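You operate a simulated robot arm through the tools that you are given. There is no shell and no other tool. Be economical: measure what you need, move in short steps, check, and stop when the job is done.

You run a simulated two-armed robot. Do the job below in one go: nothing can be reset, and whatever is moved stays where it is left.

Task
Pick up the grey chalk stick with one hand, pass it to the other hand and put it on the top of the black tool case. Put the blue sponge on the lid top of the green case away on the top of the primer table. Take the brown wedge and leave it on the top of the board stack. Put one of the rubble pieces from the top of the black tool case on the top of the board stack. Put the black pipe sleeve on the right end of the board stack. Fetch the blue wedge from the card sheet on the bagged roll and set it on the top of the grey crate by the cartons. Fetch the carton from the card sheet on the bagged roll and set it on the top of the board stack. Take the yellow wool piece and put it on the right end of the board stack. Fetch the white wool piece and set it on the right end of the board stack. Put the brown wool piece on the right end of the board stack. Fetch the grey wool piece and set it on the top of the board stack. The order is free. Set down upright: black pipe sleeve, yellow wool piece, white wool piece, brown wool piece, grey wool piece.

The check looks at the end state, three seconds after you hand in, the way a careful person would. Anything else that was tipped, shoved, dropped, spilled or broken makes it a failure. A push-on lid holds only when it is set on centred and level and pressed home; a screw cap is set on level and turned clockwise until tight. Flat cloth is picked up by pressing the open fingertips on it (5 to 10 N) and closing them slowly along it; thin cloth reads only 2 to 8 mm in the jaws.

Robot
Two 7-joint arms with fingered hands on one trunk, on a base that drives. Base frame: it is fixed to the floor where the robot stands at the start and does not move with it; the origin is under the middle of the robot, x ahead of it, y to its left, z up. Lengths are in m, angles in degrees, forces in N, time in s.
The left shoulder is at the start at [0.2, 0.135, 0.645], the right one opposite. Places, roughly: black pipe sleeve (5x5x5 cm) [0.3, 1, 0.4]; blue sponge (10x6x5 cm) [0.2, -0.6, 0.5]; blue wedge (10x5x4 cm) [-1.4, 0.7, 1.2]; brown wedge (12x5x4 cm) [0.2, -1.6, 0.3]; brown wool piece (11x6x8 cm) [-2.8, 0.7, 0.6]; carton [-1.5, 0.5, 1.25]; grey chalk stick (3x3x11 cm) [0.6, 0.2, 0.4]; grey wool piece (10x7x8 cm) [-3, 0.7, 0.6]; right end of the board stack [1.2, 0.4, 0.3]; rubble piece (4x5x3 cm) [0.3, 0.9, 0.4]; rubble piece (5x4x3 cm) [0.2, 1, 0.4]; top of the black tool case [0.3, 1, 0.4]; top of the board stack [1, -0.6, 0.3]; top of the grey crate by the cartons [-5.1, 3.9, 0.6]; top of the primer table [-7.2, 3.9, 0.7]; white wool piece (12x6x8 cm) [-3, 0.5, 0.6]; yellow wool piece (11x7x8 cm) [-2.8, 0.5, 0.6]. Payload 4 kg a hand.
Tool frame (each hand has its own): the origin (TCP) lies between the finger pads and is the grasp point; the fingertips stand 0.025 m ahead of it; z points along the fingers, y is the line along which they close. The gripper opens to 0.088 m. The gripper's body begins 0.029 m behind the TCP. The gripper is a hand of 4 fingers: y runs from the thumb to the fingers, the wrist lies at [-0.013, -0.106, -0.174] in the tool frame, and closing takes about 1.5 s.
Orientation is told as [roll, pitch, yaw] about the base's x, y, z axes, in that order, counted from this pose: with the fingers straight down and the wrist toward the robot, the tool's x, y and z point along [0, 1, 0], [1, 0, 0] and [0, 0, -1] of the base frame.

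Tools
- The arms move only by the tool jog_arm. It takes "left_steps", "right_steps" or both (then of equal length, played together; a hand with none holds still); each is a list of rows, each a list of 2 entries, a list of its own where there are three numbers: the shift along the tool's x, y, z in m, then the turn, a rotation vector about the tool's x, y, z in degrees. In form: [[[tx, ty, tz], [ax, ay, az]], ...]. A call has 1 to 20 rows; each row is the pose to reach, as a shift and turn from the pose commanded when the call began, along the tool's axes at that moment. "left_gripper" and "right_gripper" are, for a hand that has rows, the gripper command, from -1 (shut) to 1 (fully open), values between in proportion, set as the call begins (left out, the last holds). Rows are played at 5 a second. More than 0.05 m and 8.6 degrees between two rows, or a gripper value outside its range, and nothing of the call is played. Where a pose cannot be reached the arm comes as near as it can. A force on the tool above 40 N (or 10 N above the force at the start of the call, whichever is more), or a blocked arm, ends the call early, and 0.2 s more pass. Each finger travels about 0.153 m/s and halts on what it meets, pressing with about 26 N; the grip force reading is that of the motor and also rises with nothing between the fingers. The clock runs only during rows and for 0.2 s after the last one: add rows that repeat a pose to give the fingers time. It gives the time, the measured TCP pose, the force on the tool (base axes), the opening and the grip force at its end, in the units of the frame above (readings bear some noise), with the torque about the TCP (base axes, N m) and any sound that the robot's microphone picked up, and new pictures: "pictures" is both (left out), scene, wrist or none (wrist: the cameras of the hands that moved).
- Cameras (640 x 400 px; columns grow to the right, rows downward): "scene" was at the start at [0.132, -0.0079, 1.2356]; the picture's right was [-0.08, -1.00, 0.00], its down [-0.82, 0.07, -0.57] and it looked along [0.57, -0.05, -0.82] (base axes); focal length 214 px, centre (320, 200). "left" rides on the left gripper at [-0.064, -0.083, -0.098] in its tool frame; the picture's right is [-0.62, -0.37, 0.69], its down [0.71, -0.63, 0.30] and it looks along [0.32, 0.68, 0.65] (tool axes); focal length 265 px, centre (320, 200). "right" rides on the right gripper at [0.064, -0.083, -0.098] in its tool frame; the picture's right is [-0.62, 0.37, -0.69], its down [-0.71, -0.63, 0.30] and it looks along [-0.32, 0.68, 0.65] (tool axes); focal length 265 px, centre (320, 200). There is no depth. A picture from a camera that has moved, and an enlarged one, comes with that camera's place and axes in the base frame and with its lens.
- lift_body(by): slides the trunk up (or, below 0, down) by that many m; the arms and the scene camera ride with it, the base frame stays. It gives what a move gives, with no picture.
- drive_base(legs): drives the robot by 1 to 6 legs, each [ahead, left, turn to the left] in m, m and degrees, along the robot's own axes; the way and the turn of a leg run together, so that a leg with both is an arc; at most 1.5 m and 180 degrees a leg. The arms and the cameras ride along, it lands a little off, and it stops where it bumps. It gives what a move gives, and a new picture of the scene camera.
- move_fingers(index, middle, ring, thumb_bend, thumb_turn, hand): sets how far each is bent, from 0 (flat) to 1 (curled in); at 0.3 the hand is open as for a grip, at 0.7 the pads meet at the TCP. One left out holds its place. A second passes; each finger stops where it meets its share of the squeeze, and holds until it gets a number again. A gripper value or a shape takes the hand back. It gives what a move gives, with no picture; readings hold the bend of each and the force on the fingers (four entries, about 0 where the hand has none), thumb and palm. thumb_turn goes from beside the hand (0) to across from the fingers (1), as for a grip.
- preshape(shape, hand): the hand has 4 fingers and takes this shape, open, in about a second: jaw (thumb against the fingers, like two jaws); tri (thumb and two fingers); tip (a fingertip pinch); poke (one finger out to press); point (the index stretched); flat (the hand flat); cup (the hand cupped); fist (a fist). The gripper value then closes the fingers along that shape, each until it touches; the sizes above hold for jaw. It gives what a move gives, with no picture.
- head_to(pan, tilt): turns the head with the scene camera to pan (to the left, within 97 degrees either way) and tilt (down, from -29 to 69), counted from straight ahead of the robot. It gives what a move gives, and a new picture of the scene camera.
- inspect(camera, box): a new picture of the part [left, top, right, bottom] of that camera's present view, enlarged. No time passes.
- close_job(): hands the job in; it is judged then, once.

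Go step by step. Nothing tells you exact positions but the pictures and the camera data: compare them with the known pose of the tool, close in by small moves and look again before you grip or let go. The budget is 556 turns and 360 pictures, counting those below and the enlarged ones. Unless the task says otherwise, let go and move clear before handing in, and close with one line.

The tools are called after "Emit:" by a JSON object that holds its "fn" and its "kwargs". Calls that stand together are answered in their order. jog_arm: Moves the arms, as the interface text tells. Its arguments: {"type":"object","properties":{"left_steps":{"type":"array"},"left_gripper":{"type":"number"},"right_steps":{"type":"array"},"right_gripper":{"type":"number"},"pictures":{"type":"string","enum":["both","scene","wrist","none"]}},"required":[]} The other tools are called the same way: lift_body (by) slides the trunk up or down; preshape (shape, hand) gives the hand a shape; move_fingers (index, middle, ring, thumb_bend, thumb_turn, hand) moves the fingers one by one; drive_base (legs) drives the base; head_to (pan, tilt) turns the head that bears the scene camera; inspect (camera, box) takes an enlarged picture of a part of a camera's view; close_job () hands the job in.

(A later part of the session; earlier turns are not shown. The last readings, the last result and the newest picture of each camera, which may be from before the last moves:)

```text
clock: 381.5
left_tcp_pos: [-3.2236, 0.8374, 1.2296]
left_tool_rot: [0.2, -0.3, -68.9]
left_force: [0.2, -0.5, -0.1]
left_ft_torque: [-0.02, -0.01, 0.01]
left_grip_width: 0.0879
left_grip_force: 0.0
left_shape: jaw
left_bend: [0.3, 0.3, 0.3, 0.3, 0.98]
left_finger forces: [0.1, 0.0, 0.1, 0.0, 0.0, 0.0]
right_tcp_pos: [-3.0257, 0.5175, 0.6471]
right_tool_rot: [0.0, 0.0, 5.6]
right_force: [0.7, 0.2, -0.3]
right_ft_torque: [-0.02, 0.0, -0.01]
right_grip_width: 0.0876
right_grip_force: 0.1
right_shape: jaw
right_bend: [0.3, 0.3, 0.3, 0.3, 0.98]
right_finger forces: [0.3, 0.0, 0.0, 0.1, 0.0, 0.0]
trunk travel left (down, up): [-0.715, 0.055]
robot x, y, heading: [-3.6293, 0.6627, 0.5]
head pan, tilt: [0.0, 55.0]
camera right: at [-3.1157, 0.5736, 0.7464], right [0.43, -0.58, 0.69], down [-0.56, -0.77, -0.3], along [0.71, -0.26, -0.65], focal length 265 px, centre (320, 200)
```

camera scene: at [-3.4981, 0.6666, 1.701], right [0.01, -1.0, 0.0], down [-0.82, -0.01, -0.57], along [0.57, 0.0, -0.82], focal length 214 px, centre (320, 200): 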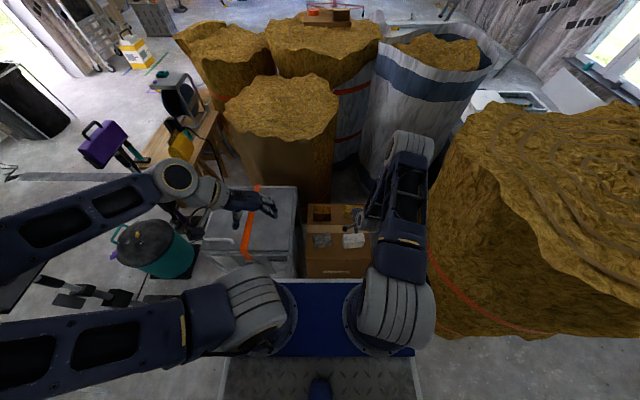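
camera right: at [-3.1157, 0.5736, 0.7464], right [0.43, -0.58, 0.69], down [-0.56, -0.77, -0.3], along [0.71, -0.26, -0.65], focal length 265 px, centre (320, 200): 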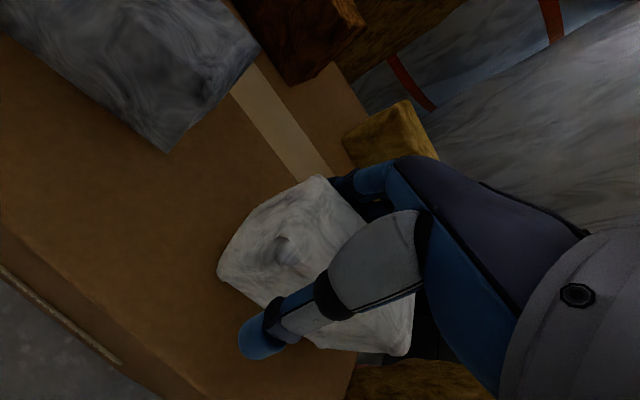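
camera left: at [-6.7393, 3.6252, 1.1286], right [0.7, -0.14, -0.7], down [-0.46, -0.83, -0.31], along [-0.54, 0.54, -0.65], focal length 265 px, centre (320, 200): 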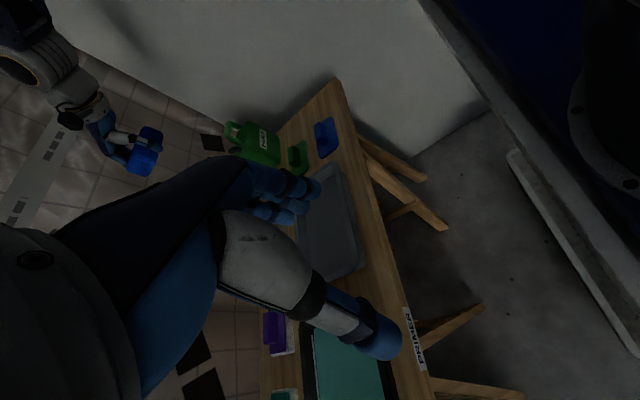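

Emit:
{"fn": "jog_arm", "kwargs": {"right_steps": [[[0, 0, 0.008], [0, 0, 0]], [[0, 0, 0.008], [0, 0, 0]]], "pictures": "none"}}

Emit:
{"fn": "jog_arm", "kwargs": {"right_steps": [[[0, 0, 0], [0, 0, 0]], [[0, 0, 0], [0, 0, 0]], [[0, 0, 0], [0, 0, 0]], [[0, 0, 0], [0, 0, 0]], [[0, 0, 0], [0, 0, 0]], [[0, 0, 0], [0, 0, 0]]], "right_gripper": -1, "pictures": "wrist"}}

```text
clock: 382.1
left_tcp_pos: [-3.2226, 0.8383, 1.2305]
left_tool_rot: [0.1, -0.4, -68.8]
left_force: [-0.5, 0.2, 0.2]
left_ft_torque: [-0.01, 0.01, -0.03]
left_grip_width: 0.088
left_grip_force: 0.1
left_shape: jaw
left_bend: [0.3, 0.3, 0.3, 0.3, 0.98]
left_finger forces: [0.0, 0.1, 0.0, 0.0, 0.0, 0.0]
right_tcp_pos: [-3.0265, 0.5166, 0.638]
right_tool_rot: [-0.1, 0.1, 5.6]
right_force: [-0.9, 0.4, 0.5]
right_ft_torque: [0.03, -0.04, -0.01]
right_grip_width: 0.0876
right_grip_force: 0.0
right_shape: jaw
right_bend: [0.3, 0.3, 0.3, 0.3, 0.98]
right_finger forces: [0.0, 0.0, 0.0, 0.0, 0.1, 0.0]
trunk travel left (down, up): [-0.715, 0.055]
robot x, y, heading: [-3.6301, 0.6677, 0.4]
head pan, tilt: [0.0, 55.0]
```

```text
clock: 383.5
left_tcp_pos: [-3.2222, 0.8388, 1.2299]
left_tool_rot: [0.2, -0.5, -68.9]
left_force: [0.6, 0.6, 0.5]
left_ft_torque: [-0.03, 0.01, -0.02]
left_grip_width: 0.088
left_grip_force: 0.0
left_shape: jaw
left_bend: [0.3, 0.3, 0.3, 0.3, 0.98]
left_finger forces: [0.1, 0.0, 0.0, 0.0, 0.1, 0.0]
right_tcp_pos: [-3.0264, 0.5164, 0.6391]
right_tool_rot: [0.1, 0.0, 5.4]
right_force: [0.8, 0.0, 0.2]
right_ft_torque: [-0.01, -0.04, 0.03]
right_grip_width: 0.0543
right_grip_force: 26.1
right_shape: jaw
right_bend: [0.29, 0.4, 0.35, 0.63, 0.99]
right_finger forces: [13.4, 7.4, 3.1, 0.1, 23.8, 0.1]
trunk travel left (down, up): [-0.715, 0.055]
robot x, y, heading: [-3.6302, 0.6678, 0.4]
head pan, tilt: [0.0, 55.0]
camera right: at [-3.116, 0.5735, 0.7386], right [0.43, -0.58, 0.69], down [-0.56, -0.77, -0.3], along [0.71, -0.26, -0.65], focal length 265 px, centre (320, 200)
```

right: 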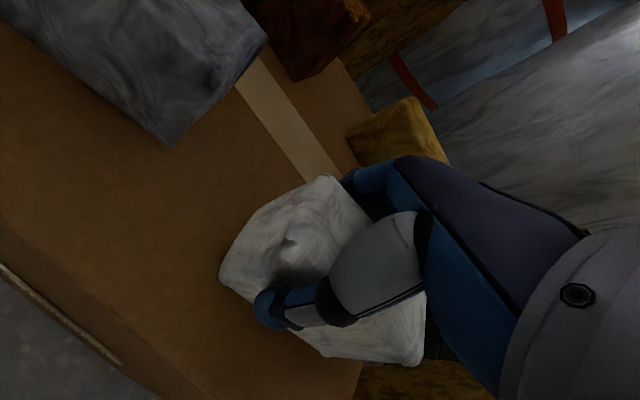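

White gripped. I lift it and pull it back.

Emit:
{"fn": "jog_arm", "kwargs": {"right_steps": [[[0, 0, -0.03], [0, 0, 0]], [[0, 0, -0.07], [0, 0, 0]], [[0, 0, -0.12], [0, 0, 0]], [[0, 0, -0.17], [0, 0, 0]], [[0, 0, -0.22], [0, 0, 0]], [[0, 0, -0.27], [0, 0, 0]], [[0, 0, -0.32], [0, 0, 0]], [[0, -0.04, -0.34], [0, 0, 0]], [[0, -0.08, -0.36], [0, 0, 0]], [[0, -0.12, -0.38], [0, 0, 0]]], "pictures": "scene"}}

Emit:
{"fn": "inspect", "kwargs": {"camera": "scene", "box": [260, 170, 400, 270]}}

```text
clock: 385.7
left_tcp_pos: [-3.2245, 0.8382, 1.2296]
left_tool_rot: [0.3, -0.5, -68.8]
left_force: [0.1, 0.6, 0.2]
left_ft_torque: [-0.05, 0.04, 0.01]
left_grip_width: 0.0877
left_grip_force: 0.1
left_shape: jaw
left_bend: [0.3, 0.3, 0.3, 0.3, 0.98]
left_finger forces: [0.0, 0.0, 0.0, 0.0, 0.0, 0.0]
right_tcp_pos: [-3.083, 0.488, 0.9945]
right_tool_rot: [0.1, 0.0, 5.6]
right_force: [0.1, 0.4, -0.1]
right_ft_torque: [0.02, 0.03, 0.01]
right_grip_width: 0.0541
right_grip_force: 26.0
right_shape: jaw
right_bend: [0.29, 0.4, 0.36, 0.63, 0.99]
right_finger forces: [13.4, 7.2, 3.1, 0.1, 23.7, 0.0]
right hand out of reach, approached as far as the arm can: row 9, 10
trunk travel left (down, up): [-0.715, 0.055]
robot x, y, heading: [-3.6329, 0.6682, 0.8]
head pan, tilt: [0.0, 55.0]
camera scene: at [-3.4979, 0.6671, 1.7009], right [0.01, -1.0, 0.0], down [-0.82, -0.01, -0.57], along [0.57, 0.0, -0.82], focal length 214 px, centre (320, 200)
```

scene: 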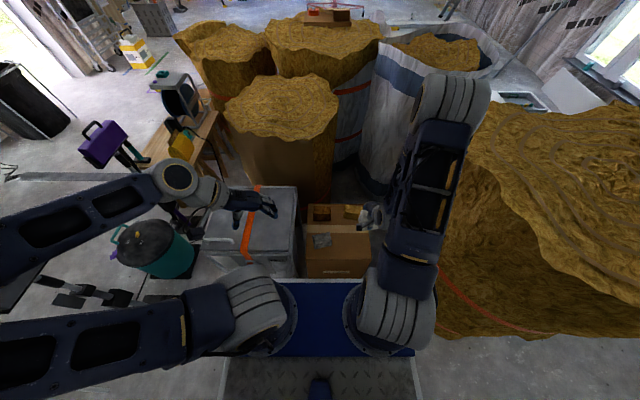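

```text
4.00 times, centred on (330, 220) of scene
camera zoom: at [-3.4979, 0.6671, 1.7009], right [0.01, -1.0, 0.0], down [-0.82, -0.01, -0.57], along [0.57, 0.0, -0.82], focal length 858 px, centre (280, 120)
```

zoom: 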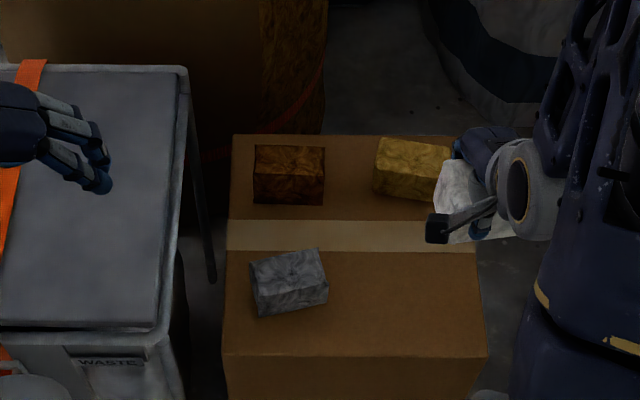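

Now the left hand goes over the brown wool at about (−2.85, 0.653), yaw 0.

Emit:
{"fn": "jog_arm", "kwargs": {"left_steps": [[[0.0278, 0.0319, 0.015], [0, 0, -7]], [[0.0556, 0.0638, 0.03], [0, 0, -14]], [[0.0834, 0.0957, 0.045], [0, 0, -21]], [[0.1112, 0.1276, 0.06], [0, 0, -28]], [[0.139, 0.1595, 0.075], [0, 0, -35]], [[0.1668, 0.1914, 0.09], [0, 0, -42]], [[0.1946, 0.2233, 0.105], [0, 0, -49]], [[0.2224, 0.2552, 0.12], [0, 0, -56]], [[0.2502, 0.2871, 0.135], [0, 0, -63]], [[0.278, 0.319, 0.15], [0, 0, -67.5]], [[0.278, 0.319, 0.19], [0, 0, -67.5]], [[0.278, 0.319, 0.23], [0, 0, -67.5]], [[0.278, 0.319, 0.28], [0, 0, -67.5]], [[0.278, 0.319, 0.33], [0, 0, -67.5]], [[0.278, 0.319, 0.36], [0, 0, -67.5]], [[0.278, 0.319, 0.36], [0, 0, -67.5]]], "left_gripper": 1, "pictures": "wrist"}}

```text
clock: 389.1
left_tcp_pos: [-2.8462, 0.6379, 0.8743]
left_tool_rot: [-0.4, -0.5, -1.2]
left_force: [0.3, 0.6, 0.4]
left_ft_torque: [0.02, 0.03, -0.02]
left_grip_width: 0.088
left_grip_force: 0.0
left_shape: jaw
left_bend: [0.3, 0.3, 0.3, 0.3, 0.98]
left_finger forces: [0.0, 0.1, 0.1, 0.0, 0.0, 0.0]
right_tcp_pos: [-3.0825, 0.4877, 0.9942]
right_tool_rot: [0.0, 0.0, 5.5]
right_force: [-0.4, -0.9, -0.7]
right_ft_torque: [0.0, -0.01, -0.02]
right_grip_width: 0.0539
right_grip_force: 26.6
right_shape: jaw
right_bend: [0.29, 0.4, 0.36, 0.63, 0.99]
right_finger forces: [13.4, 7.2, 3.1, 0.1, 23.7, 0.1]
trunk travel left (down, up): [-0.715, 0.055]
robot x, y, heading: [-3.6316, 0.6637, 0.6]
head pan, tilt: [0.0, 55.0]
camera left: at [-2.9316, 0.5758, 0.9736], right [-0.38, -0.62, -0.69], down [-0.61, 0.73, -0.31], along [0.7, 0.3, -0.65], focal length 265 px, centre (320, 200)
```

left: 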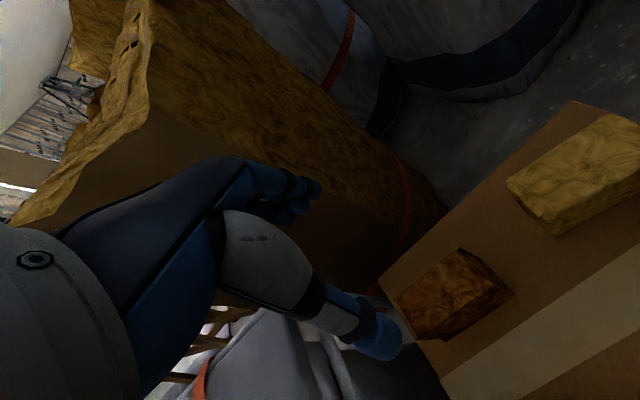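

Well aligned. Descend to 0.68, check, then grip.

Emit:
{"fn": "jog_arm", "kwargs": {"left_steps": [[[0, 0, 0.045], [-0.5, 0.4, 0]], [[0, 0, 0.09], [-0.5, 0.4, 0]], [[0, 0, 0.135], [-0.5, 0.4, 0]], [[0, 0, 0.17], [-0.5, 0.4, 0]], [[0, 0, 0.195], [-0.5, 0.4, 0]], [[0, 0, 0.195], [-0.5, 0.4, 0]]], "pictures": "wrist"}}

```text
clock: 390.5
left_tcp_pos: [-2.8455, 0.639, 0.6789]
left_tool_rot: [0.2, -0.9, -1.3]
left_force: [-0.9, 0.0, 0.9]
left_ft_torque: [0.03, -0.01, 0.06]
left_grip_width: 0.0877
left_grip_force: 0.0
left_shape: jaw
left_bend: [0.3, 0.3, 0.3, 0.3, 0.98]
left_finger forces: [0.0, 0.1, 0.0, 0.0, 0.0, 0.0]
right_tcp_pos: [-3.0821, 0.4879, 0.9942]
right_tool_rot: [0.0, 0.0, 5.5]
right_force: [-0.1, 0.6, 0.3]
right_ft_torque: [0.02, -0.01, 0.02]
right_grip_width: 0.054
right_grip_force: 26.7
right_shape: jaw
right_bend: [0.29, 0.4, 0.36, 0.63, 0.99]
right_finger forces: [13.4, 7.2, 3.1, 0.0, 23.8, 0.1]
trunk travel left (down, up): [-0.715, 0.055]
robot x, y, heading: [-3.6283, 0.6671, 0.5]
head pan, tilt: [0.0, 55.0]
camera left: at [-2.9328, 0.5764, 0.7773], right [-0.37, -0.61, -0.7], down [-0.61, 0.73, -0.31], along [0.7, 0.31, -0.64], focal length 265 px, centre (320, 200)
```

left: 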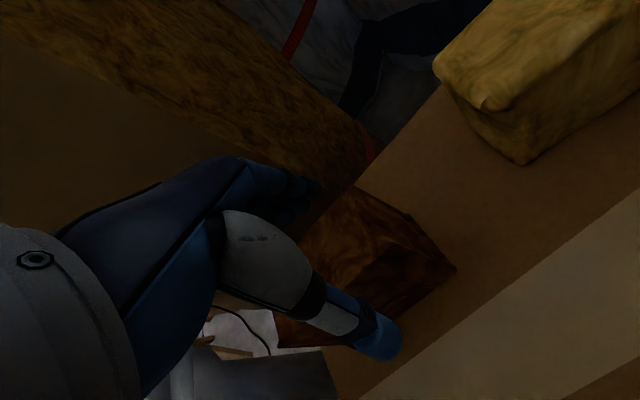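

Emit:
{"fn": "jog_arm", "kwargs": {"left_steps": [[[-0.004, -0.004, 0.015], [0.8, 0, 0]], [[-0.004, -0.004, 0.028], [0.8, 0, 0]], [[-0.004, -0.004, 0.038], [0.8, 0, 0]], [[-0.004, -0.004, 0.038], [0.8, 0, 0]]], "pictures": "wrist"}}

```text
clock: 391.5
left_tcp_pos: [-2.8489, 0.6343, 0.6403]
left_tool_rot: [0.1, -0.1, -1.4]
left_force: [0.8, 1.1, 1.2]
left_ft_torque: [-0.05, -0.04, -0.03]
left_grip_width: 0.0881
left_grip_force: 0.1
left_shape: jaw
left_bend: [0.3, 0.3, 0.3, 0.3, 0.98]
left_finger forces: [1.0, 0.0, 0.0, 0.0, 0.8, 0.0]
right_tcp_pos: [-3.081, 0.4865, 0.9941]
right_tool_rot: [-0.1, 0.0, 5.5]
right_force: [0.1, 1.0, 0.2]
right_ft_torque: [0.03, 0.01, 0.01]
right_grip_width: 0.0542
right_grip_force: 25.7
right_shape: jaw
right_bend: [0.29, 0.4, 0.36, 0.63, 0.99]
right_finger forces: [13.5, 7.2, 3.2, 0.0, 23.7, 0.0]
trunk travel left (down, up): [-0.715, 0.055]
robot x, y, heading: [-3.6319, 0.668, 0.6]
head pan, tilt: [0.0, 55.0]
camera left: at [-2.9342, 0.5715, 0.7399], right [-0.38, -0.61, -0.69], down [-0.61, 0.73, -0.3], along [0.69, 0.31, -0.65], focal length 265 px, centre (320, 200)
```

left: 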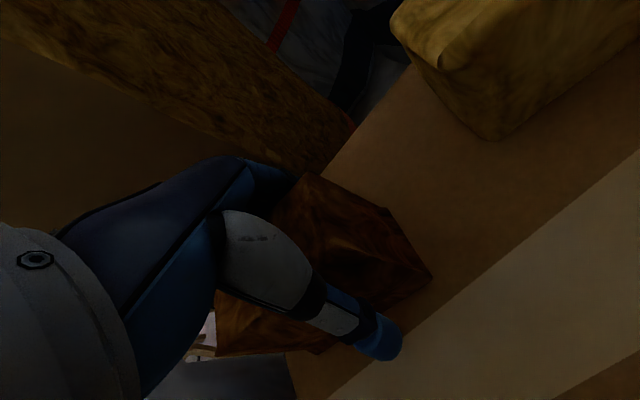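

Straddling with only slight touch on both sides; close.

Emit:
{"fn": "jog_arm", "kwargs": {"left_steps": [[[0, 0, 0], [0, 0, 0]], [[0, 0, 0], [0, 0, 0]], [[0, 0, 0], [0, 0, 0]], [[0, 0, 0], [0, 0, 0]], [[0, 0, 0], [0, 0, 0]], [[0, 0, 0], [0, 0, 0]]], "left_gripper": -1, "pictures": "none"}}

Emit:
{"fn": "jog_arm", "kwargs": {"left_steps": [[[0, 0, -0.02], [0, 0, 0]], [[0, 0, -0.05], [0, 0, 0]], [[0, 0, -0.1], [0, 0, 0]], [[0, 0, -0.15], [0, 0, 0]], [[0, 0, -0.2], [0, 0, 0]], [[0, 0, -0.25], [0, 0, 0]], [[0, 0, -0.3], [0, 0, 0]], [[0, 0, -0.35], [0, 0, 0]]], "pictures": "both"}}

```text
clock: 392.9
left_tcp_pos: [-2.8481, 0.6338, 0.6415]
left_tool_rot: [0.1, -0.1, -1.4]
left_force: [1.4, -0.7, 2.6]
left_ft_torque: [0.08, -0.1, -0.05]
left_grip_width: 0.0602
left_grip_force: 26.1
left_shape: jaw
left_bend: [0.33, 0.42, 0.36, 0.55, 0.98]
left_finger forces: [13.0, 12.0, 3.2, 0.0, 26.8, 0.1]
right_tcp_pos: [-3.0825, 0.4882, 0.9952]
right_tool_rot: [0.0, -0.1, 5.5]
right_force: [0.3, -1.1, -0.7]
right_ft_torque: [0.04, 0.02, 0.02]
right_grip_width: 0.054
right_grip_force: 25.4
right_shape: jaw
right_bend: [0.29, 0.4, 0.36, 0.63, 0.99]
right_finger forces: [13.5, 7.2, 3.2, 0.0, 23.7, 0.0]
trunk travel left (down, up): [-0.715, 0.055]
robot x, y, heading: [-3.6303, 0.6648, 0.6]
head pan, tilt: [0.0, 55.0]
```

```text
clock: 394.7
left_tcp_pos: [-2.8516, 0.6329, 0.9918]
left_tool_rot: [0.1, 0.1, -1.4]
left_force: [0.5, 0.4, -0.6]
left_ft_torque: [0.03, 0.0, -0.01]
left_grip_width: 0.0593
left_grip_force: 26.0
left_shape: jaw
left_bend: [0.33, 0.42, 0.37, 0.55, 0.98]
left_finger forces: [11.7, 11.5, 3.1, 0.1, 26.0, 0.0]
right_tcp_pos: [-3.0822, 0.4878, 0.9934]
right_tool_rot: [0.0, 0.0, 5.6]
right_force: [0.1, -0.8, -0.7]
right_ft_torque: [0.01, 0.0, -0.04]
right_grip_width: 0.0543
right_grip_force: 26.0
right_shape: jaw
right_bend: [0.29, 0.4, 0.36, 0.63, 0.99]
right_finger forces: [13.5, 7.1, 3.1, 0.1, 23.6, 0.0]
trunk travel left (down, up): [-0.715, 0.055]
robot x, y, heading: [-3.6326, 0.6683, 0.6]
head pan, tilt: [0.0, 55.0]
camera scene: at [-3.4976, 0.6666, 1.7009], right [0.01, -1.0, 0.0], down [-0.82, -0.01, -0.57], along [0.57, 0.0, -0.82], focal length 214 px, centre (320, 200)
camera left: at [-2.9367, 0.5709, 1.0907], right [-0.38, -0.61, -0.69], down [-0.61, 0.73, -0.3], along [0.69, 0.31, -0.65], focal length 265 px, centre (320, 200)
```

scene: 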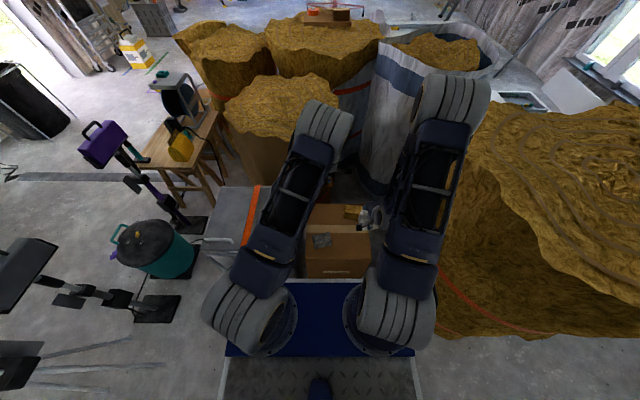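
left: 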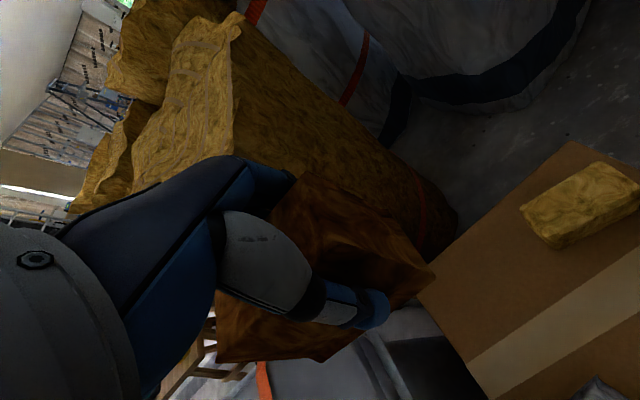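

Both wool pieces held. I pull the left hand in, back out, and drive around via the y≈2.95 lane.

Emit:
{"fn": "jog_arm", "kwargs": {"left_steps": [[[0.01, -0.04, -0.01], [0, 0, 0]], [[0.02, -0.08, -0.02], [0, 0, 0]], [[0.03, -0.12, -0.03], [0, 0, 0]], [[0.04, -0.16, -0.04], [0, 0, 0]], [[0.05, -0.2, -0.05], [0, 0, 0]], [[0.06, -0.24, -0.06], [0, 0, 0]]], "pictures": "none"}}

Emit:
{"fn": "drive_base", "kwargs": {"legs": [[-0.68, 0, 0], [0, 1.5, 0], [0, 0.8, 0]]}}

```text
clock: 396.1
left_tcp_pos: [-3.0766, 0.6963, 1.0488]
left_tool_rot: [0.1, 0.0, -1.3]
left_force: [0.1, 0.1, -0.1]
left_ft_torque: [0.0, 0.0, -0.02]
left_grip_width: 0.0593
left_grip_force: 25.9
left_shape: jaw
left_bend: [0.33, 0.42, 0.37, 0.55, 0.98]
left_finger forces: [11.3, 11.5, 3.2, 0.0, 25.8, 0.0]
left hand out of reach, approached as far as the arm can: row 6
right_tcp_pos: [-3.0818, 0.4879, 0.9942]
right_tool_rot: [0.0, 0.0, 5.6]
right_force: [-0.6, -0.4, -0.6]
right_ft_torque: [0.0, -0.04, 0.01]
right_grip_width: 0.054
right_grip_force: 25.9
right_shape: jaw
right_bend: [0.29, 0.4, 0.36, 0.63, 0.99]
right_finger forces: [13.4, 7.2, 3.0, 0.1, 23.7, 0.1]
trunk travel left (down, up): [-0.715, 0.055]
robot x, y, heading: [-3.6308, 0.6695, 0.6]
head pan, tilt: [0.0, 55.0]
```

```text
clock: 410.9
left_tcp_pos: [-3.7912, 3.0142, 1.05]
left_tool_rot: [0.1, 0.0, -1.2]
left_force: [0.5, -0.1, -0.1]
left_ft_torque: [0.0, -0.03, -0.02]
left_grip_width: 0.0595
left_grip_force: 25.8
left_shape: jaw
left_bend: [0.33, 0.42, 0.37, 0.55, 0.98]
left_finger forces: [11.5, 11.5, 3.0, 0.1, 25.8, 0.1]
right_tcp_pos: [-3.7977, 2.8065, 0.9941]
right_tool_rot: [-0.1, -0.1, 5.7]
right_force: [-0.1, 0.2, -0.2]
right_ft_torque: [0.04, 0.0, 0.02]
right_grip_width: 0.0539
right_grip_force: 26.2
right_shape: jaw
right_bend: [0.29, 0.4, 0.36, 0.63, 0.99]
right_finger forces: [13.4, 7.2, 3.0, 0.0, 23.7, 0.1]
trunk travel left (down, up): [-0.715, 0.055]
robot x, y, heading: [-4.3461, 2.9828, 0.8]
head pan, tilt: [0.0, 55.0]
camera scene: at [-4.2133, 2.9836, 1.701], right [0.01, -1.0, 0.0], down [-0.82, -0.01, -0.57], along [0.57, 0.01, -0.82], focal length 214 px, centre (320, 200)
```

scene: 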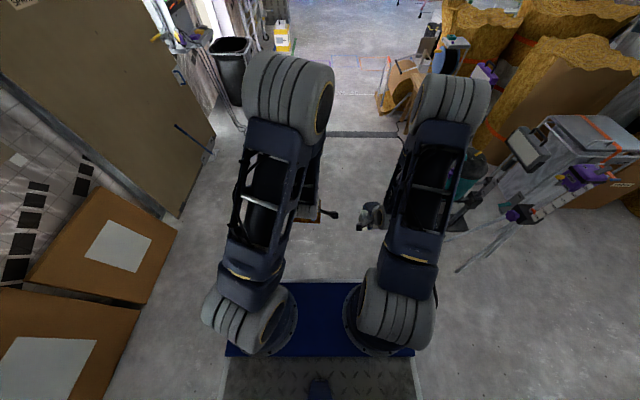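

Emit:
{"fn": "drive_base", "kwargs": {"legs": [[0, 0, -0.8], [1.5, 0, 0], [1.5, 0, 0], [0.9, 0, 0]]}}

```text
clock: 430.0
left_tcp_pos: [0.1026, 2.8467, 1.0498]
left_tool_rot: [0.1, 0.1, -4.9]
left_force: [1.1, -0.3, -0.7]
left_ft_torque: [-0.03, 0.0, -0.02]
left_grip_width: 0.0595
left_grip_force: 25.8
left_shape: jaw
left_bend: [0.33, 0.42, 0.37, 0.55, 0.98]
left_finger forces: [11.5, 11.4, 3.1, 0.0, 25.9, 0.1]
right_tcp_pos: [0.0846, 2.6397, 0.9947]
right_tool_rot: [0.1, -0.1, 2.0]
right_force: [-1.1, 0.0, -0.5]
right_ft_torque: [0.04, 0.02, 0.0]
right_grip_width: 0.054
right_grip_force: 25.8
right_shape: jaw
right_bend: [0.29, 0.4, 0.36, 0.63, 0.99]
right_finger forces: [13.5, 7.2, 3.1, 0.0, 23.7, 0.1]
trunk travel left (down, up): [-0.715, 0.055]
robot x, y, heading: [-0.4498, 2.8516, -3.1]
head pan, tilt: [0.0, 55.0]
camera scene: at [-0.3202, 2.8432, 1.701], right [-0.05, -1.0, 0.0], down [-0.82, 0.04, -0.57], along [0.57, -0.03, -0.82], focal length 214 px, centre (320, 200)
```

scene: 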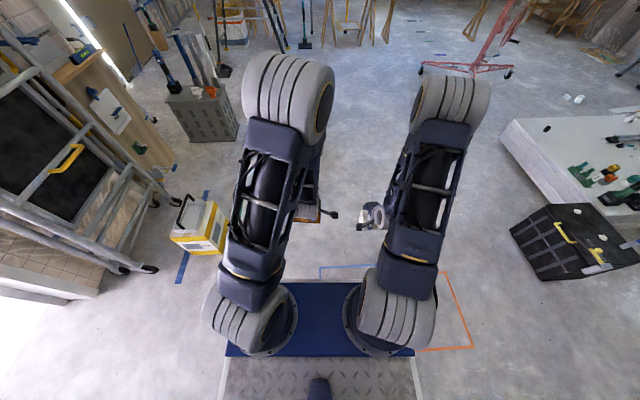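

Emit:
{"fn": "drive_base", "kwargs": {"legs": [[0, 0, 3], [1.5, 0, 0], [0.1, 0, 0], [0, 0, -90], [0.8, 0, 0]]}}

```text
clock: 446.3
left_tcp_pos: [1.1799, 1.4753, 1.0496]
left_tool_rot: [0.2, 0.0, -91.4]
left_force: [0.6, 0.1, -0.4]
left_ft_torque: [0.0, 0.0, 0.0]
left_grip_width: 0.0589
left_grip_force: 25.9
left_shape: jaw
left_bend: [0.33, 0.43, 0.37, 0.55, 0.98]
left_finger forces: [10.5, 11.3, 3.1, 0.0, 24.5, 0.0]
right_tcp_pos: [0.9701, 1.4814, 0.9945]
right_tool_rot: [-0.1, 0.0, -84.3]
right_force: [-0.1, 0.7, 0.2]
right_ft_torque: [-0.03, 0.01, -0.02]
right_grip_width: 0.0538
right_grip_force: 26.5
right_shape: jaw
right_bend: [0.29, 0.4, 0.36, 0.63, 0.99]
right_finger forces: [13.2, 6.9, 3.2, 0.1, 23.5, 0.1]
trunk travel left (down, up): [-0.715, 0.055]
robot x, y, heading: [1.15, 2.0302, -89.4]
head pan, tilt: [0.0, 55.0]
camera scene: at [1.1516, 1.896, 1.701], right [-1.0, -0.01, 0.0], down [-0.01, 0.82, -0.57], along [0.0, -0.57, -0.82], focal length 214 px, centre (320, 200)
```

scene: 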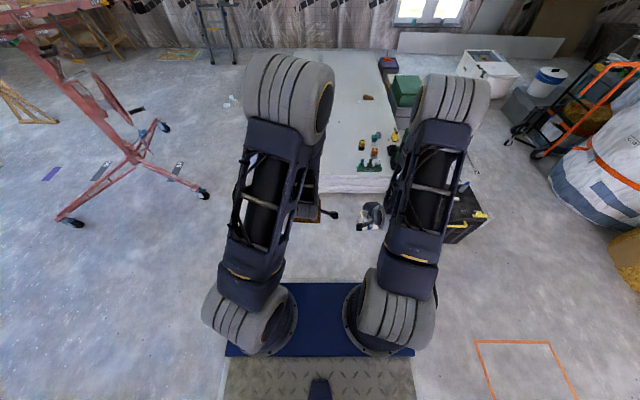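

Emit:
{"fn": "drive_base", "kwargs": {"legs": [[0.75, 0, 0]]}}

Emit:
{"fn": "lift_body", "kwargs": {"by": -0.38}}

Emit:
{"fn": "head_to", "kwargs": {"pan": 0, "tilt": 45}}

```text
clock: 450.3
left_tcp_pos: [1.1802, 0.7386, 1.0505]
left_tool_rot: [0.1, 0.0, -91.6]
left_force: [-0.5, 0.5, -0.6]
left_ft_torque: [0.04, 0.04, 0.0]
left_grip_width: 0.0587
left_grip_force: 25.9
left_shape: jaw
left_bend: [0.33, 0.43, 0.37, 0.55, 0.98]
left_finger forces: [10.4, 11.2, 3.1, 0.0, 24.6, 0.0]
right_tcp_pos: [0.9709, 0.7447, 0.9944]
right_tool_rot: [0.0, -0.1, -84.7]
right_force: [-0.3, 1.1, 1.0]
right_ft_torque: [0.07, -0.03, 0.01]
right_grip_width: 0.0539
right_grip_force: 25.9
right_shape: jaw
right_bend: [0.29, 0.4, 0.36, 0.63, 0.99]
right_finger forces: [13.3, 7.0, 3.1, 0.0, 23.4, 0.1]
trunk travel left (down, up): [-0.715, 0.055]
robot x, y, heading: [1.1563, 1.2964, -89.9]
head pan, tilt: [0.0, 55.0]
camera scene: at [1.1548, 1.1586, 1.701], right [-1.0, 0.0, 0.0], down [0.0, 0.82, -0.57], along [0.0, -0.57, -0.82], focal length 214 px, centre (320, 200)
```

scene: 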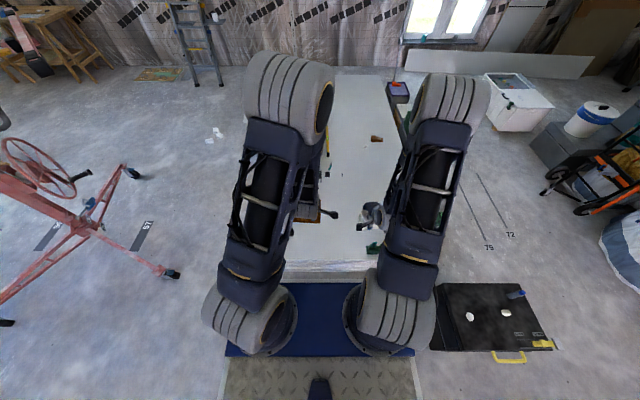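

```text
clock: 454.0
left_tcp_pos: [1.1794, 0.7394, 0.6697]
left_tool_rot: [0.0, 0.0, -91.5]
left_force: [-0.1, 0.0, 0.1]
left_ft_torque: [0.02, 0.01, 0.01]
left_grip_width: 0.0589
left_grip_force: 25.9
left_shape: jaw
left_bend: [0.33, 0.43, 0.37, 0.55, 0.98]
left_finger forces: [10.5, 11.2, 3.1, 0.0, 24.6, 0.1]
right_tcp_pos: [0.9721, 0.7459, 0.6148]
right_tool_rot: [0.0, 0.0, -84.8]
right_force: [-0.8, -0.4, -1.2]
right_ft_torque: [0.0, 0.02, -0.02]
right_grip_width: 0.0539
right_grip_force: 26.5
right_shape: jaw
right_bend: [0.29, 0.4, 0.36, 0.63, 0.99]
right_finger forces: [13.3, 7.0, 3.1, 0.0, 23.6, 0.0]
trunk travel left (down, up): [-0.335, 0.435]
robot x, y, heading: [1.1549, 1.2966, -89.9]
head pan, tilt: [0.0, 55.0]
```

```text
clock: 454.7
left_tcp_pos: [1.1799, 0.7385, 0.6689]
left_tool_rot: [0.1, 0.0, -91.6]
left_force: [-0.1, 0.3, 0.3]
left_ft_torque: [-0.03, 0.01, -0.01]
left_grip_width: 0.0592
left_grip_force: 26.1
left_shape: jaw
left_bend: [0.33, 0.43, 0.37, 0.55, 0.98]
left_finger forces: [10.5, 11.2, 3.1, 0.0, 24.6, 0.0]
right_tcp_pos: [0.9712, 0.7464, 0.6145]
right_tool_rot: [0.0, 0.0, -84.8]
right_force: [0.3, 0.1, -0.7]
right_ft_torque: [-0.04, 0.01, -0.02]
right_grip_width: 0.0539
right_grip_force: 25.7
right_shape: jaw
right_bend: [0.29, 0.4, 0.36, 0.63, 0.99]
right_finger forces: [13.3, 7.0, 3.1, 0.1, 23.5, 0.0]
trunk travel left (down, up): [-0.335, 0.435]
robot x, y, heading: [1.152, 1.2905, -89.9]
head pan, tilt: [0.0, 45.0]
camera scene: at [1.1548, 1.1494, 1.3343], right [-1.0, 0.0, 0.0], down [0.0, 0.71, -0.71], along [0.0, -0.71, -0.71], focal length 214 px, centre (320, 200)
```

scene: 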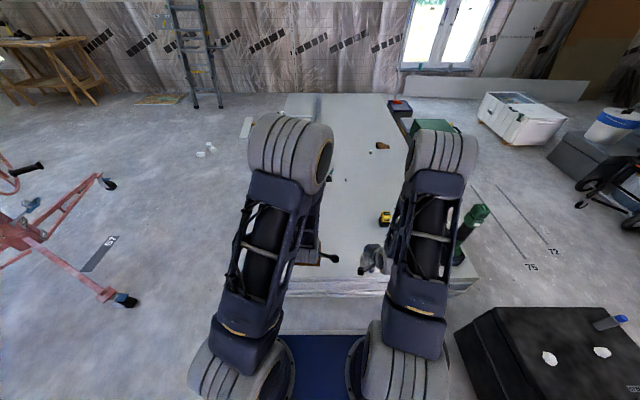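

I place the brown piece first: left hand forward to (1.22, 0.44), then down.

Emit:
{"fn": "jog_arm", "kwargs": {"left_steps": [[[0.006, 0.04, 0.01], [0, 0, 0]], [[0.012, 0.08, 0.02], [0, 0, 0]], [[0.018, 0.12, 0.03], [0, 0, 0]], [[0.024, 0.16, 0.04], [0, 0, 0]], [[0.03, 0.2, 0.05], [0, 0, 0]], [[0.036, 0.24, 0.06], [0, 0, 0]], [[0.042, 0.28, 0.08], [0, 0, 0]], [[0.048, 0.299, 0.12], [0, 0, 0]], [[0.048, 0.299, 0.17], [0, 0, 0]], [[0.048, 0.299, 0.22], [0, 0, 0]], [[0.048, 0.299, 0.26], [0, 0, 0]], [[0.048, 0.299, 0.26], [0, 0, 0]]], "pictures": "both"}}

```text
clock: 457.3
left_tcp_pos: [1.2191, 0.4382, 0.4093]
left_tool_rot: [0.1, 0.0, -91.7]
left_force: [0.4, -0.1, -0.6]
left_ft_torque: [0.04, 0.01, 0.02]
left_grip_width: 0.0584
left_grip_force: 26.0
left_shape: jaw
left_bend: [0.33, 0.43, 0.38, 0.55, 0.98]
left_finger forces: [10.2, 11.1, 3.2, 0.1, 24.2, 0.1]
right_tcp_pos: [0.9709, 0.7467, 0.6143]
right_tool_rot: [0.0, 0.0, -84.8]
right_force: [-0.1, -0.3, -0.5]
right_ft_torque: [-0.01, 0.01, 0.0]
right_grip_width: 0.0536
right_grip_force: 26.0
right_shape: jaw
right_bend: [0.29, 0.4, 0.36, 0.63, 0.99]
right_finger forces: [13.3, 7.0, 3.1, 0.1, 23.5, 0.0]
trunk travel left (down, up): [-0.335, 0.435]
robot x, y, heading: [1.1538, 1.2923, -89.8]
head pan, tilt: [0.0, 45.0]
camera scene: at [1.1548, 1.1493, 1.3344], right [-1.0, 0.0, 0.0], down [0.0, 0.71, -0.71], along [0.0, -0.71, -0.71], focal length 214 px, centre (320, 200)
camera left: at [1.1569, 0.5239, 0.5088], right [-0.61, 0.39, -0.69], down [0.73, 0.61, -0.3], along [0.31, -0.69, -0.65], focal length 265 px, centre (320, 200)
```

scene: 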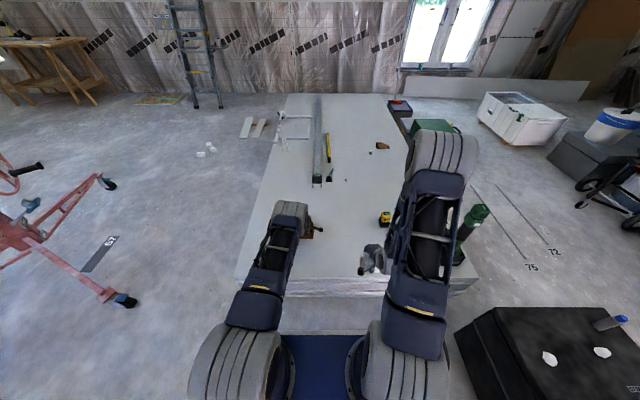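
left: 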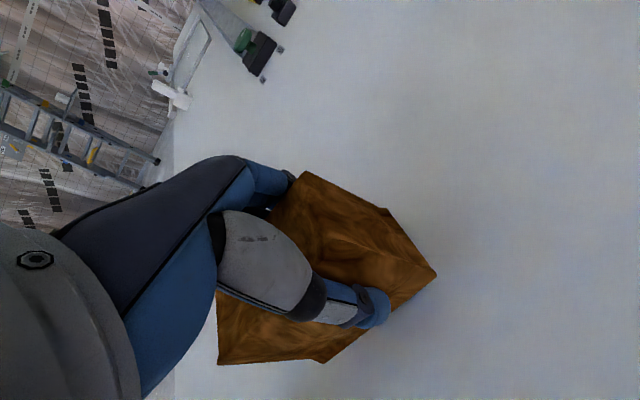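

Emit:
{"fn": "jog_arm", "kwargs": {"left_steps": [[[0, 0, 0.02], [0, 0, 0]], [[0, 0, 0.032], [0, 0, 0]], [[0, 0, 0.038], [0, 0, 0]], [[0, 0, 0.044], [0, 0, 0]], [[0, 0, 0.05], [0, 0, 0]]], "pictures": "none"}}

```text
clock: 457.9
left_tcp_pos: [1.2175, 0.4314, 0.3877]
left_tool_rot: [0.0, -0.8, -91.7]
left_force: [0.2, 7.8, 17.9]
left_ft_torque: [-0.01, -0.13, 0.08]
left_grip_width: 0.052
left_grip_force: 26.2
left_shape: jaw
left_bend: [0.35, 0.45, 0.41, 0.59, 0.97]
left_finger forces: [8.7, 10.4, 3.8, 0.0, 33.4, 0.0]
right_tcp_pos: [0.9714, 0.7464, 0.6153]
right_tool_rot: [0.0, 0.0, -84.8]
right_force: [0.4, 0.1, -0.3]
right_ft_torque: [-0.02, -0.01, -0.01]
right_grip_width: 0.0537
right_grip_force: 26.2
right_shape: jaw
right_bend: [0.29, 0.4, 0.36, 0.63, 0.99]
right_finger forces: [13.3, 7.0, 3.1, 0.0, 23.5, 0.0]
trunk travel left (down, up): [-0.335, 0.435]
robot x, y, heading: [1.1537, 1.2911, -89.8]
head pan, tilt: [0.0, 45.0]
stopped in row 3 (left hand): the force on the tool passed its limit (the readings are from after the stop); the commanded pose is now the measured one
```

Contact. Ease up, level, open, rise.

Emit:
{"fn": "jog_arm", "kwargs": {"left_steps": [[[0, 0, -0.004], [0.8, 0, 0]], [[0, 0, -0.004], [0.8, 0, 0]]], "pictures": "none"}}

Emit:
{"fn": "jog_arm", "kwargs": {"left_steps": [[[0, 0, 0], [0, 0, 0]], [[0, 0, 0], [0, 0, 0]], [[0, 0, 0], [0, 0, 0]], [[0, 0, 0], [0, 0, 0]], [[0, 0, 0], [0, 0, 0]]], "left_gripper": 1, "pictures": "wrist"}}

```text
clock: 458.5
left_tcp_pos: [1.2186, 0.4341, 0.3894]
left_tool_rot: [-0.1, 0.2, -91.6]
left_force: [-0.5, -2.0, 3.3]
left_ft_torque: [-0.17, -0.1, -0.06]
left_grip_width: 0.0546
left_grip_force: 26.3
left_shape: jaw
left_bend: [0.33, 0.44, 0.39, 0.59, 0.97]
left_finger forces: [11.0, 12.1, 4.0, 0.0, 26.7, 0.0]
right_tcp_pos: [0.9707, 0.7458, 0.6139]
right_tool_rot: [0.0, 0.0, -84.8]
right_force: [-0.1, 0.4, 0.2]
right_ft_torque: [-0.01, 0.02, 0.0]
right_grip_width: 0.0539
right_grip_force: 26.2
right_shape: jaw
right_bend: [0.29, 0.4, 0.36, 0.63, 0.99]
right_finger forces: [13.2, 7.0, 3.2, 0.0, 23.5, 0.0]
trunk travel left (down, up): [-0.335, 0.435]
robot x, y, heading: [1.1532, 1.294, -89.9]
head pan, tilt: [0.0, 45.0]
```

```text
clock: 459.7
left_tcp_pos: [1.2197, 0.4331, 0.3894]
left_tool_rot: [0.0, 0.2, -91.7]
left_force: [-0.3, -0.2, -0.1]
left_ft_torque: [-0.03, 0.01, 0.01]
left_grip_width: 0.0879
left_grip_force: 0.0
left_shape: jaw
left_bend: [0.3, 0.3, 0.3, 0.3, 0.98]
left_finger forces: [1.3, 0.0, 0.1, 0.0, 1.6, 0.0]
right_tcp_pos: [0.9713, 0.7459, 0.6137]
right_tool_rot: [-0.1, 0.1, -84.8]
right_force: [0.9, 0.5, 0.0]
right_ft_torque: [-0.02, -0.04, -0.01]
right_grip_width: 0.0541
right_grip_force: 25.9
right_shape: jaw
right_bend: [0.29, 0.4, 0.36, 0.63, 0.99]
right_finger forces: [13.3, 7.0, 3.0, 0.1, 23.5, 0.1]
trunk travel left (down, up): [-0.335, 0.435]
robot x, y, heading: [1.1505, 1.2927, -89.9]
head pan, tilt: [0.0, 45.0]
camera left: at [1.1562, 0.5176, 0.489], right [-0.61, 0.39, -0.69], down [0.73, 0.61, -0.3], along [0.3, -0.69, -0.66], focal length 265 px, centre (320, 200)
```

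left: 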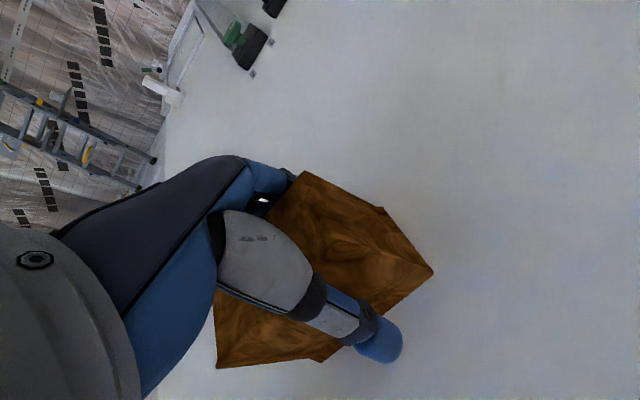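

Emit:
{"fn": "jog_arm", "kwargs": {"left_steps": [[[0, 0, -0.01], [0, 0, 0]], [[0, 0, -0.025], [0, 0, 0]], [[0, 0, -0.05], [0, 0, 0]], [[0, 0, -0.09], [0, 0, 0]], [[0, 0, -0.13], [0, 0, 0]], [[0, -0.03, -0.17], [0, 0, 0]], [[0, -0.07, -0.2], [0, 0, 0]]], "pictures": "wrist"}}

```text
clock: 461.3
left_tcp_pos: [1.2217, 0.5041, 0.5906]
left_tool_rot: [0.0, 0.2, -91.7]
left_force: [0.6, 0.3, -0.6]
left_ft_torque: [0.01, -0.01, 0.0]
left_grip_width: 0.0881
left_grip_force: 0.1
left_shape: jaw
left_bend: [0.3, 0.3, 0.3, 0.3, 0.98]
left_finger forces: [0.0, 0.0, 0.1, 0.0, 0.1, 0.0]
right_tcp_pos: [0.9717, 0.7456, 0.6144]
right_tool_rot: [0.0, -0.1, -84.8]
right_force: [-0.7, -1.3, -1.8]
right_ft_torque: [0.03, -0.02, 0.02]
right_grip_width: 0.0538
right_grip_force: 26.2
right_shape: jaw
right_bend: [0.29, 0.4, 0.36, 0.63, 0.99]
right_finger forces: [13.3, 7.0, 3.0, 0.0, 23.5, 0.1]
trunk travel left (down, up): [-0.335, 0.435]
robot x, y, heading: [1.1542, 1.2959, -89.9]
head pan, tilt: [0.0, 45.0]
camera left: at [1.1595, 0.5881, 0.6895], right [-0.61, 0.39, -0.69], down [0.73, 0.61, -0.3], along [0.3, -0.69, -0.66], focal length 265 px, centre (320, 200)
```

left: 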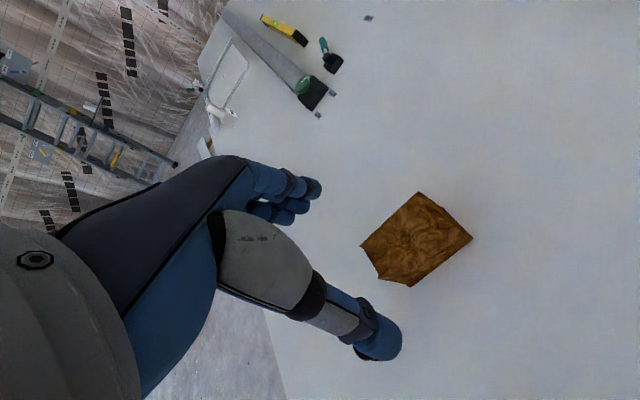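

Brown is upright on the board. Left retreats; right sets the white piece at about (1.04, 0.44).

Emit:
{"fn": "jog_arm", "kwargs": {"left_steps": [[[0.02, -0.04, -0.02], [0, 0, 0]], [[0.04, -0.08, -0.04], [0, 0, 0]], [[0.06, -0.12, -0.06], [0, 0, 0]], [[0.08, -0.16, -0.08], [0, 0, 0]], [[0.1, -0.2, -0.1], [0, 0, 0]]], "pictures": "none"}}

Emit:
{"fn": "jog_arm", "kwargs": {"right_steps": [[[0.007, 0.039, 0], [0, 0, 0]], [[0.013, 0.078, 0], [0, 0, 0]], [[0.02, 0.117, 0], [0, 0, 0]], [[0.026, 0.156, 0], [0, 0, 0]], [[0.033, 0.195, 0.01], [0, 0, 0]], [[0.039, 0.234, 0.02], [0, 0, 0]], [[0.046, 0.273, 0.03], [0, 0, 0]], [[0.052, 0.311, 0.05], [0, 0, 0]], [[0.052, 0.311, 0.1], [0, 0, 0]], [[0.052, 0.311, 0.15], [0, 0, 0]], [[0.052, 0.311, 0.19], [0, 0, 0]], [[0.052, 0.311, 0.19], [0, 0, 0]]], "pictures": "both"}}

```text
clock: 462.5
left_tcp_pos: [1.3268, 0.7014, 0.687]
left_tool_rot: [0.0, 0.0, -91.7]
left_force: [-0.1, 0.6, 0.2]
left_ft_torque: [-0.01, 0.03, -0.01]
left_grip_width: 0.0879
left_grip_force: 0.2
left_shape: jaw
left_bend: [0.3, 0.3, 0.3, 0.3, 0.98]
left_finger forces: [0.0, 0.1, 0.1, 0.0, 0.0, 0.0]
right_tcp_pos: [0.9718, 0.746, 0.6148]
right_tool_rot: [0.1, 0.1, -84.7]
right_force: [-0.7, 0.0, -0.3]
right_ft_torque: [0.0, -0.01, -0.02]
right_grip_width: 0.0538
right_grip_force: 25.7
right_shape: jaw
right_bend: [0.29, 0.4, 0.36, 0.63, 0.99]
right_finger forces: [13.2, 6.9, 3.1, 0.1, 23.4, 0.0]
trunk travel left (down, up): [-0.335, 0.435]
robot x, y, heading: [1.1544, 1.2928, -90.0]
head pan, tilt: [0.0, 45.0]
```

```text
clock: 465.1
left_tcp_pos: [1.3268, 0.7003, 0.6882]
left_tool_rot: [0.0, 0.3, -91.6]
left_force: [0.0, 0.5, 1.2]
left_ft_torque: [0.0, -0.05, 0.03]
left_grip_width: 0.0879
left_grip_force: 0.0
left_shape: jaw
left_bend: [0.3, 0.3, 0.3, 0.3, 0.98]
left_finger forces: [0.0, 0.0, 0.0, 0.0, 0.0, 0.0]
right_tcp_pos: [1.0504, 0.4418, 0.4226]
right_tool_rot: [0.0, 0.1, -84.8]
right_force: [0.6, 0.1, 0.3]
right_ft_torque: [-0.04, -0.03, 0.01]
right_grip_width: 0.0535
right_grip_force: 25.6
right_shape: jaw
right_bend: [0.29, 0.4, 0.36, 0.63, 0.99]
right_finger forces: [13.3, 7.0, 3.2, 0.0, 23.5, 0.1]
trunk travel left (down, up): [-0.335, 0.435]
robot x, y, heading: [1.154, 1.2932, -89.8]
head pan, tilt: [0.0, 45.0]
camera scene: at [1.1549, 1.1495, 1.3344], right [-1.0, 0.0, 0.0], down [0.0, 0.71, -0.71], along [0.0, -0.71, -0.71], focal length 214 px, centre (320, 200)
camera right: at [1.1072, 0.5301, 0.5213], right [-0.58, -0.42, 0.69], down [-0.77, 0.56, -0.3], along [-0.26, -0.71, -0.65], focal length 265 px, centre (320, 200)
```

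scene: 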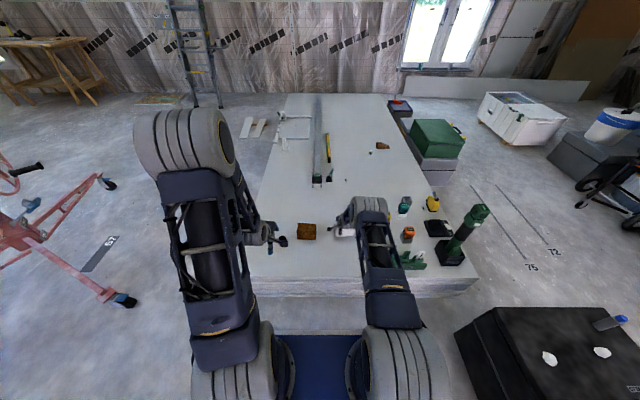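
right: 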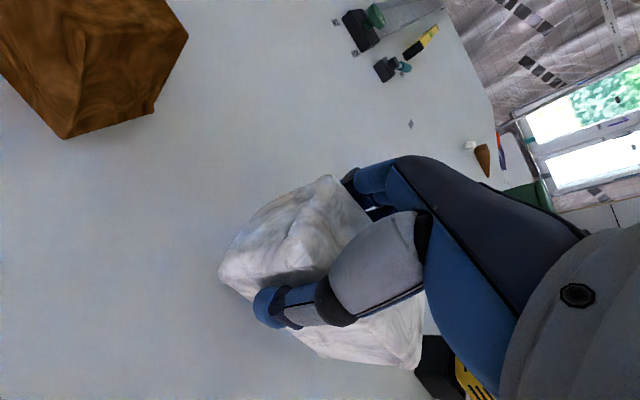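

Emit:
{"fn": "jog_arm", "kwargs": {"right_steps": [[[0, 0, 0.018], [0, 0, 0]], [[0, 0, 0.028], [0, 0, 0]], [[0, 0, 0.034], [0, 0, 0]], [[0, 0, 0.04], [0, 0, 0]], [[0, 0, 0.046], [0, 0, 0]]], "pictures": "none"}}

```text
clock: 466.3
left_tcp_pos: [1.3272, 0.7004, 0.6881]
left_tool_rot: [0.0, 0.0, -91.6]
left_force: [0.2, 0.3, 0.0]
left_ft_torque: [-0.01, 0.0, 0.0]
left_grip_width: 0.0878
left_grip_force: 0.2
left_shape: jaw
left_bend: [0.3, 0.3, 0.3, 0.3, 0.98]
left_finger forces: [0.1, 0.0, 0.0, 0.0, 0.0, 0.0]
right_tcp_pos: [1.0516, 0.4344, 0.3855]
right_tool_rot: [0.1, -0.8, -84.8]
right_force: [0.0, 6.9, 20.5]
right_ft_torque: [0.23, 0.05, 0.0]
right_grip_width: 0.0512
right_grip_force: 25.9
right_shape: jaw
right_bend: [0.74, 0.42, 0.39, 0.63, 0.99]
right_finger forces: [12.4, 5.7, 3.4, 0.0, 29.0, 0.0]
trunk travel left (down, up): [-0.335, 0.435]
robot x, y, heading: [1.1555, 1.2935, -90.0]
head pan, tilt: [0.0, 45.0]
stopped in row 5 (right hand): the force on the tool passed its limit (the readings are from after the stop); the commanded pose is now the measured one
```

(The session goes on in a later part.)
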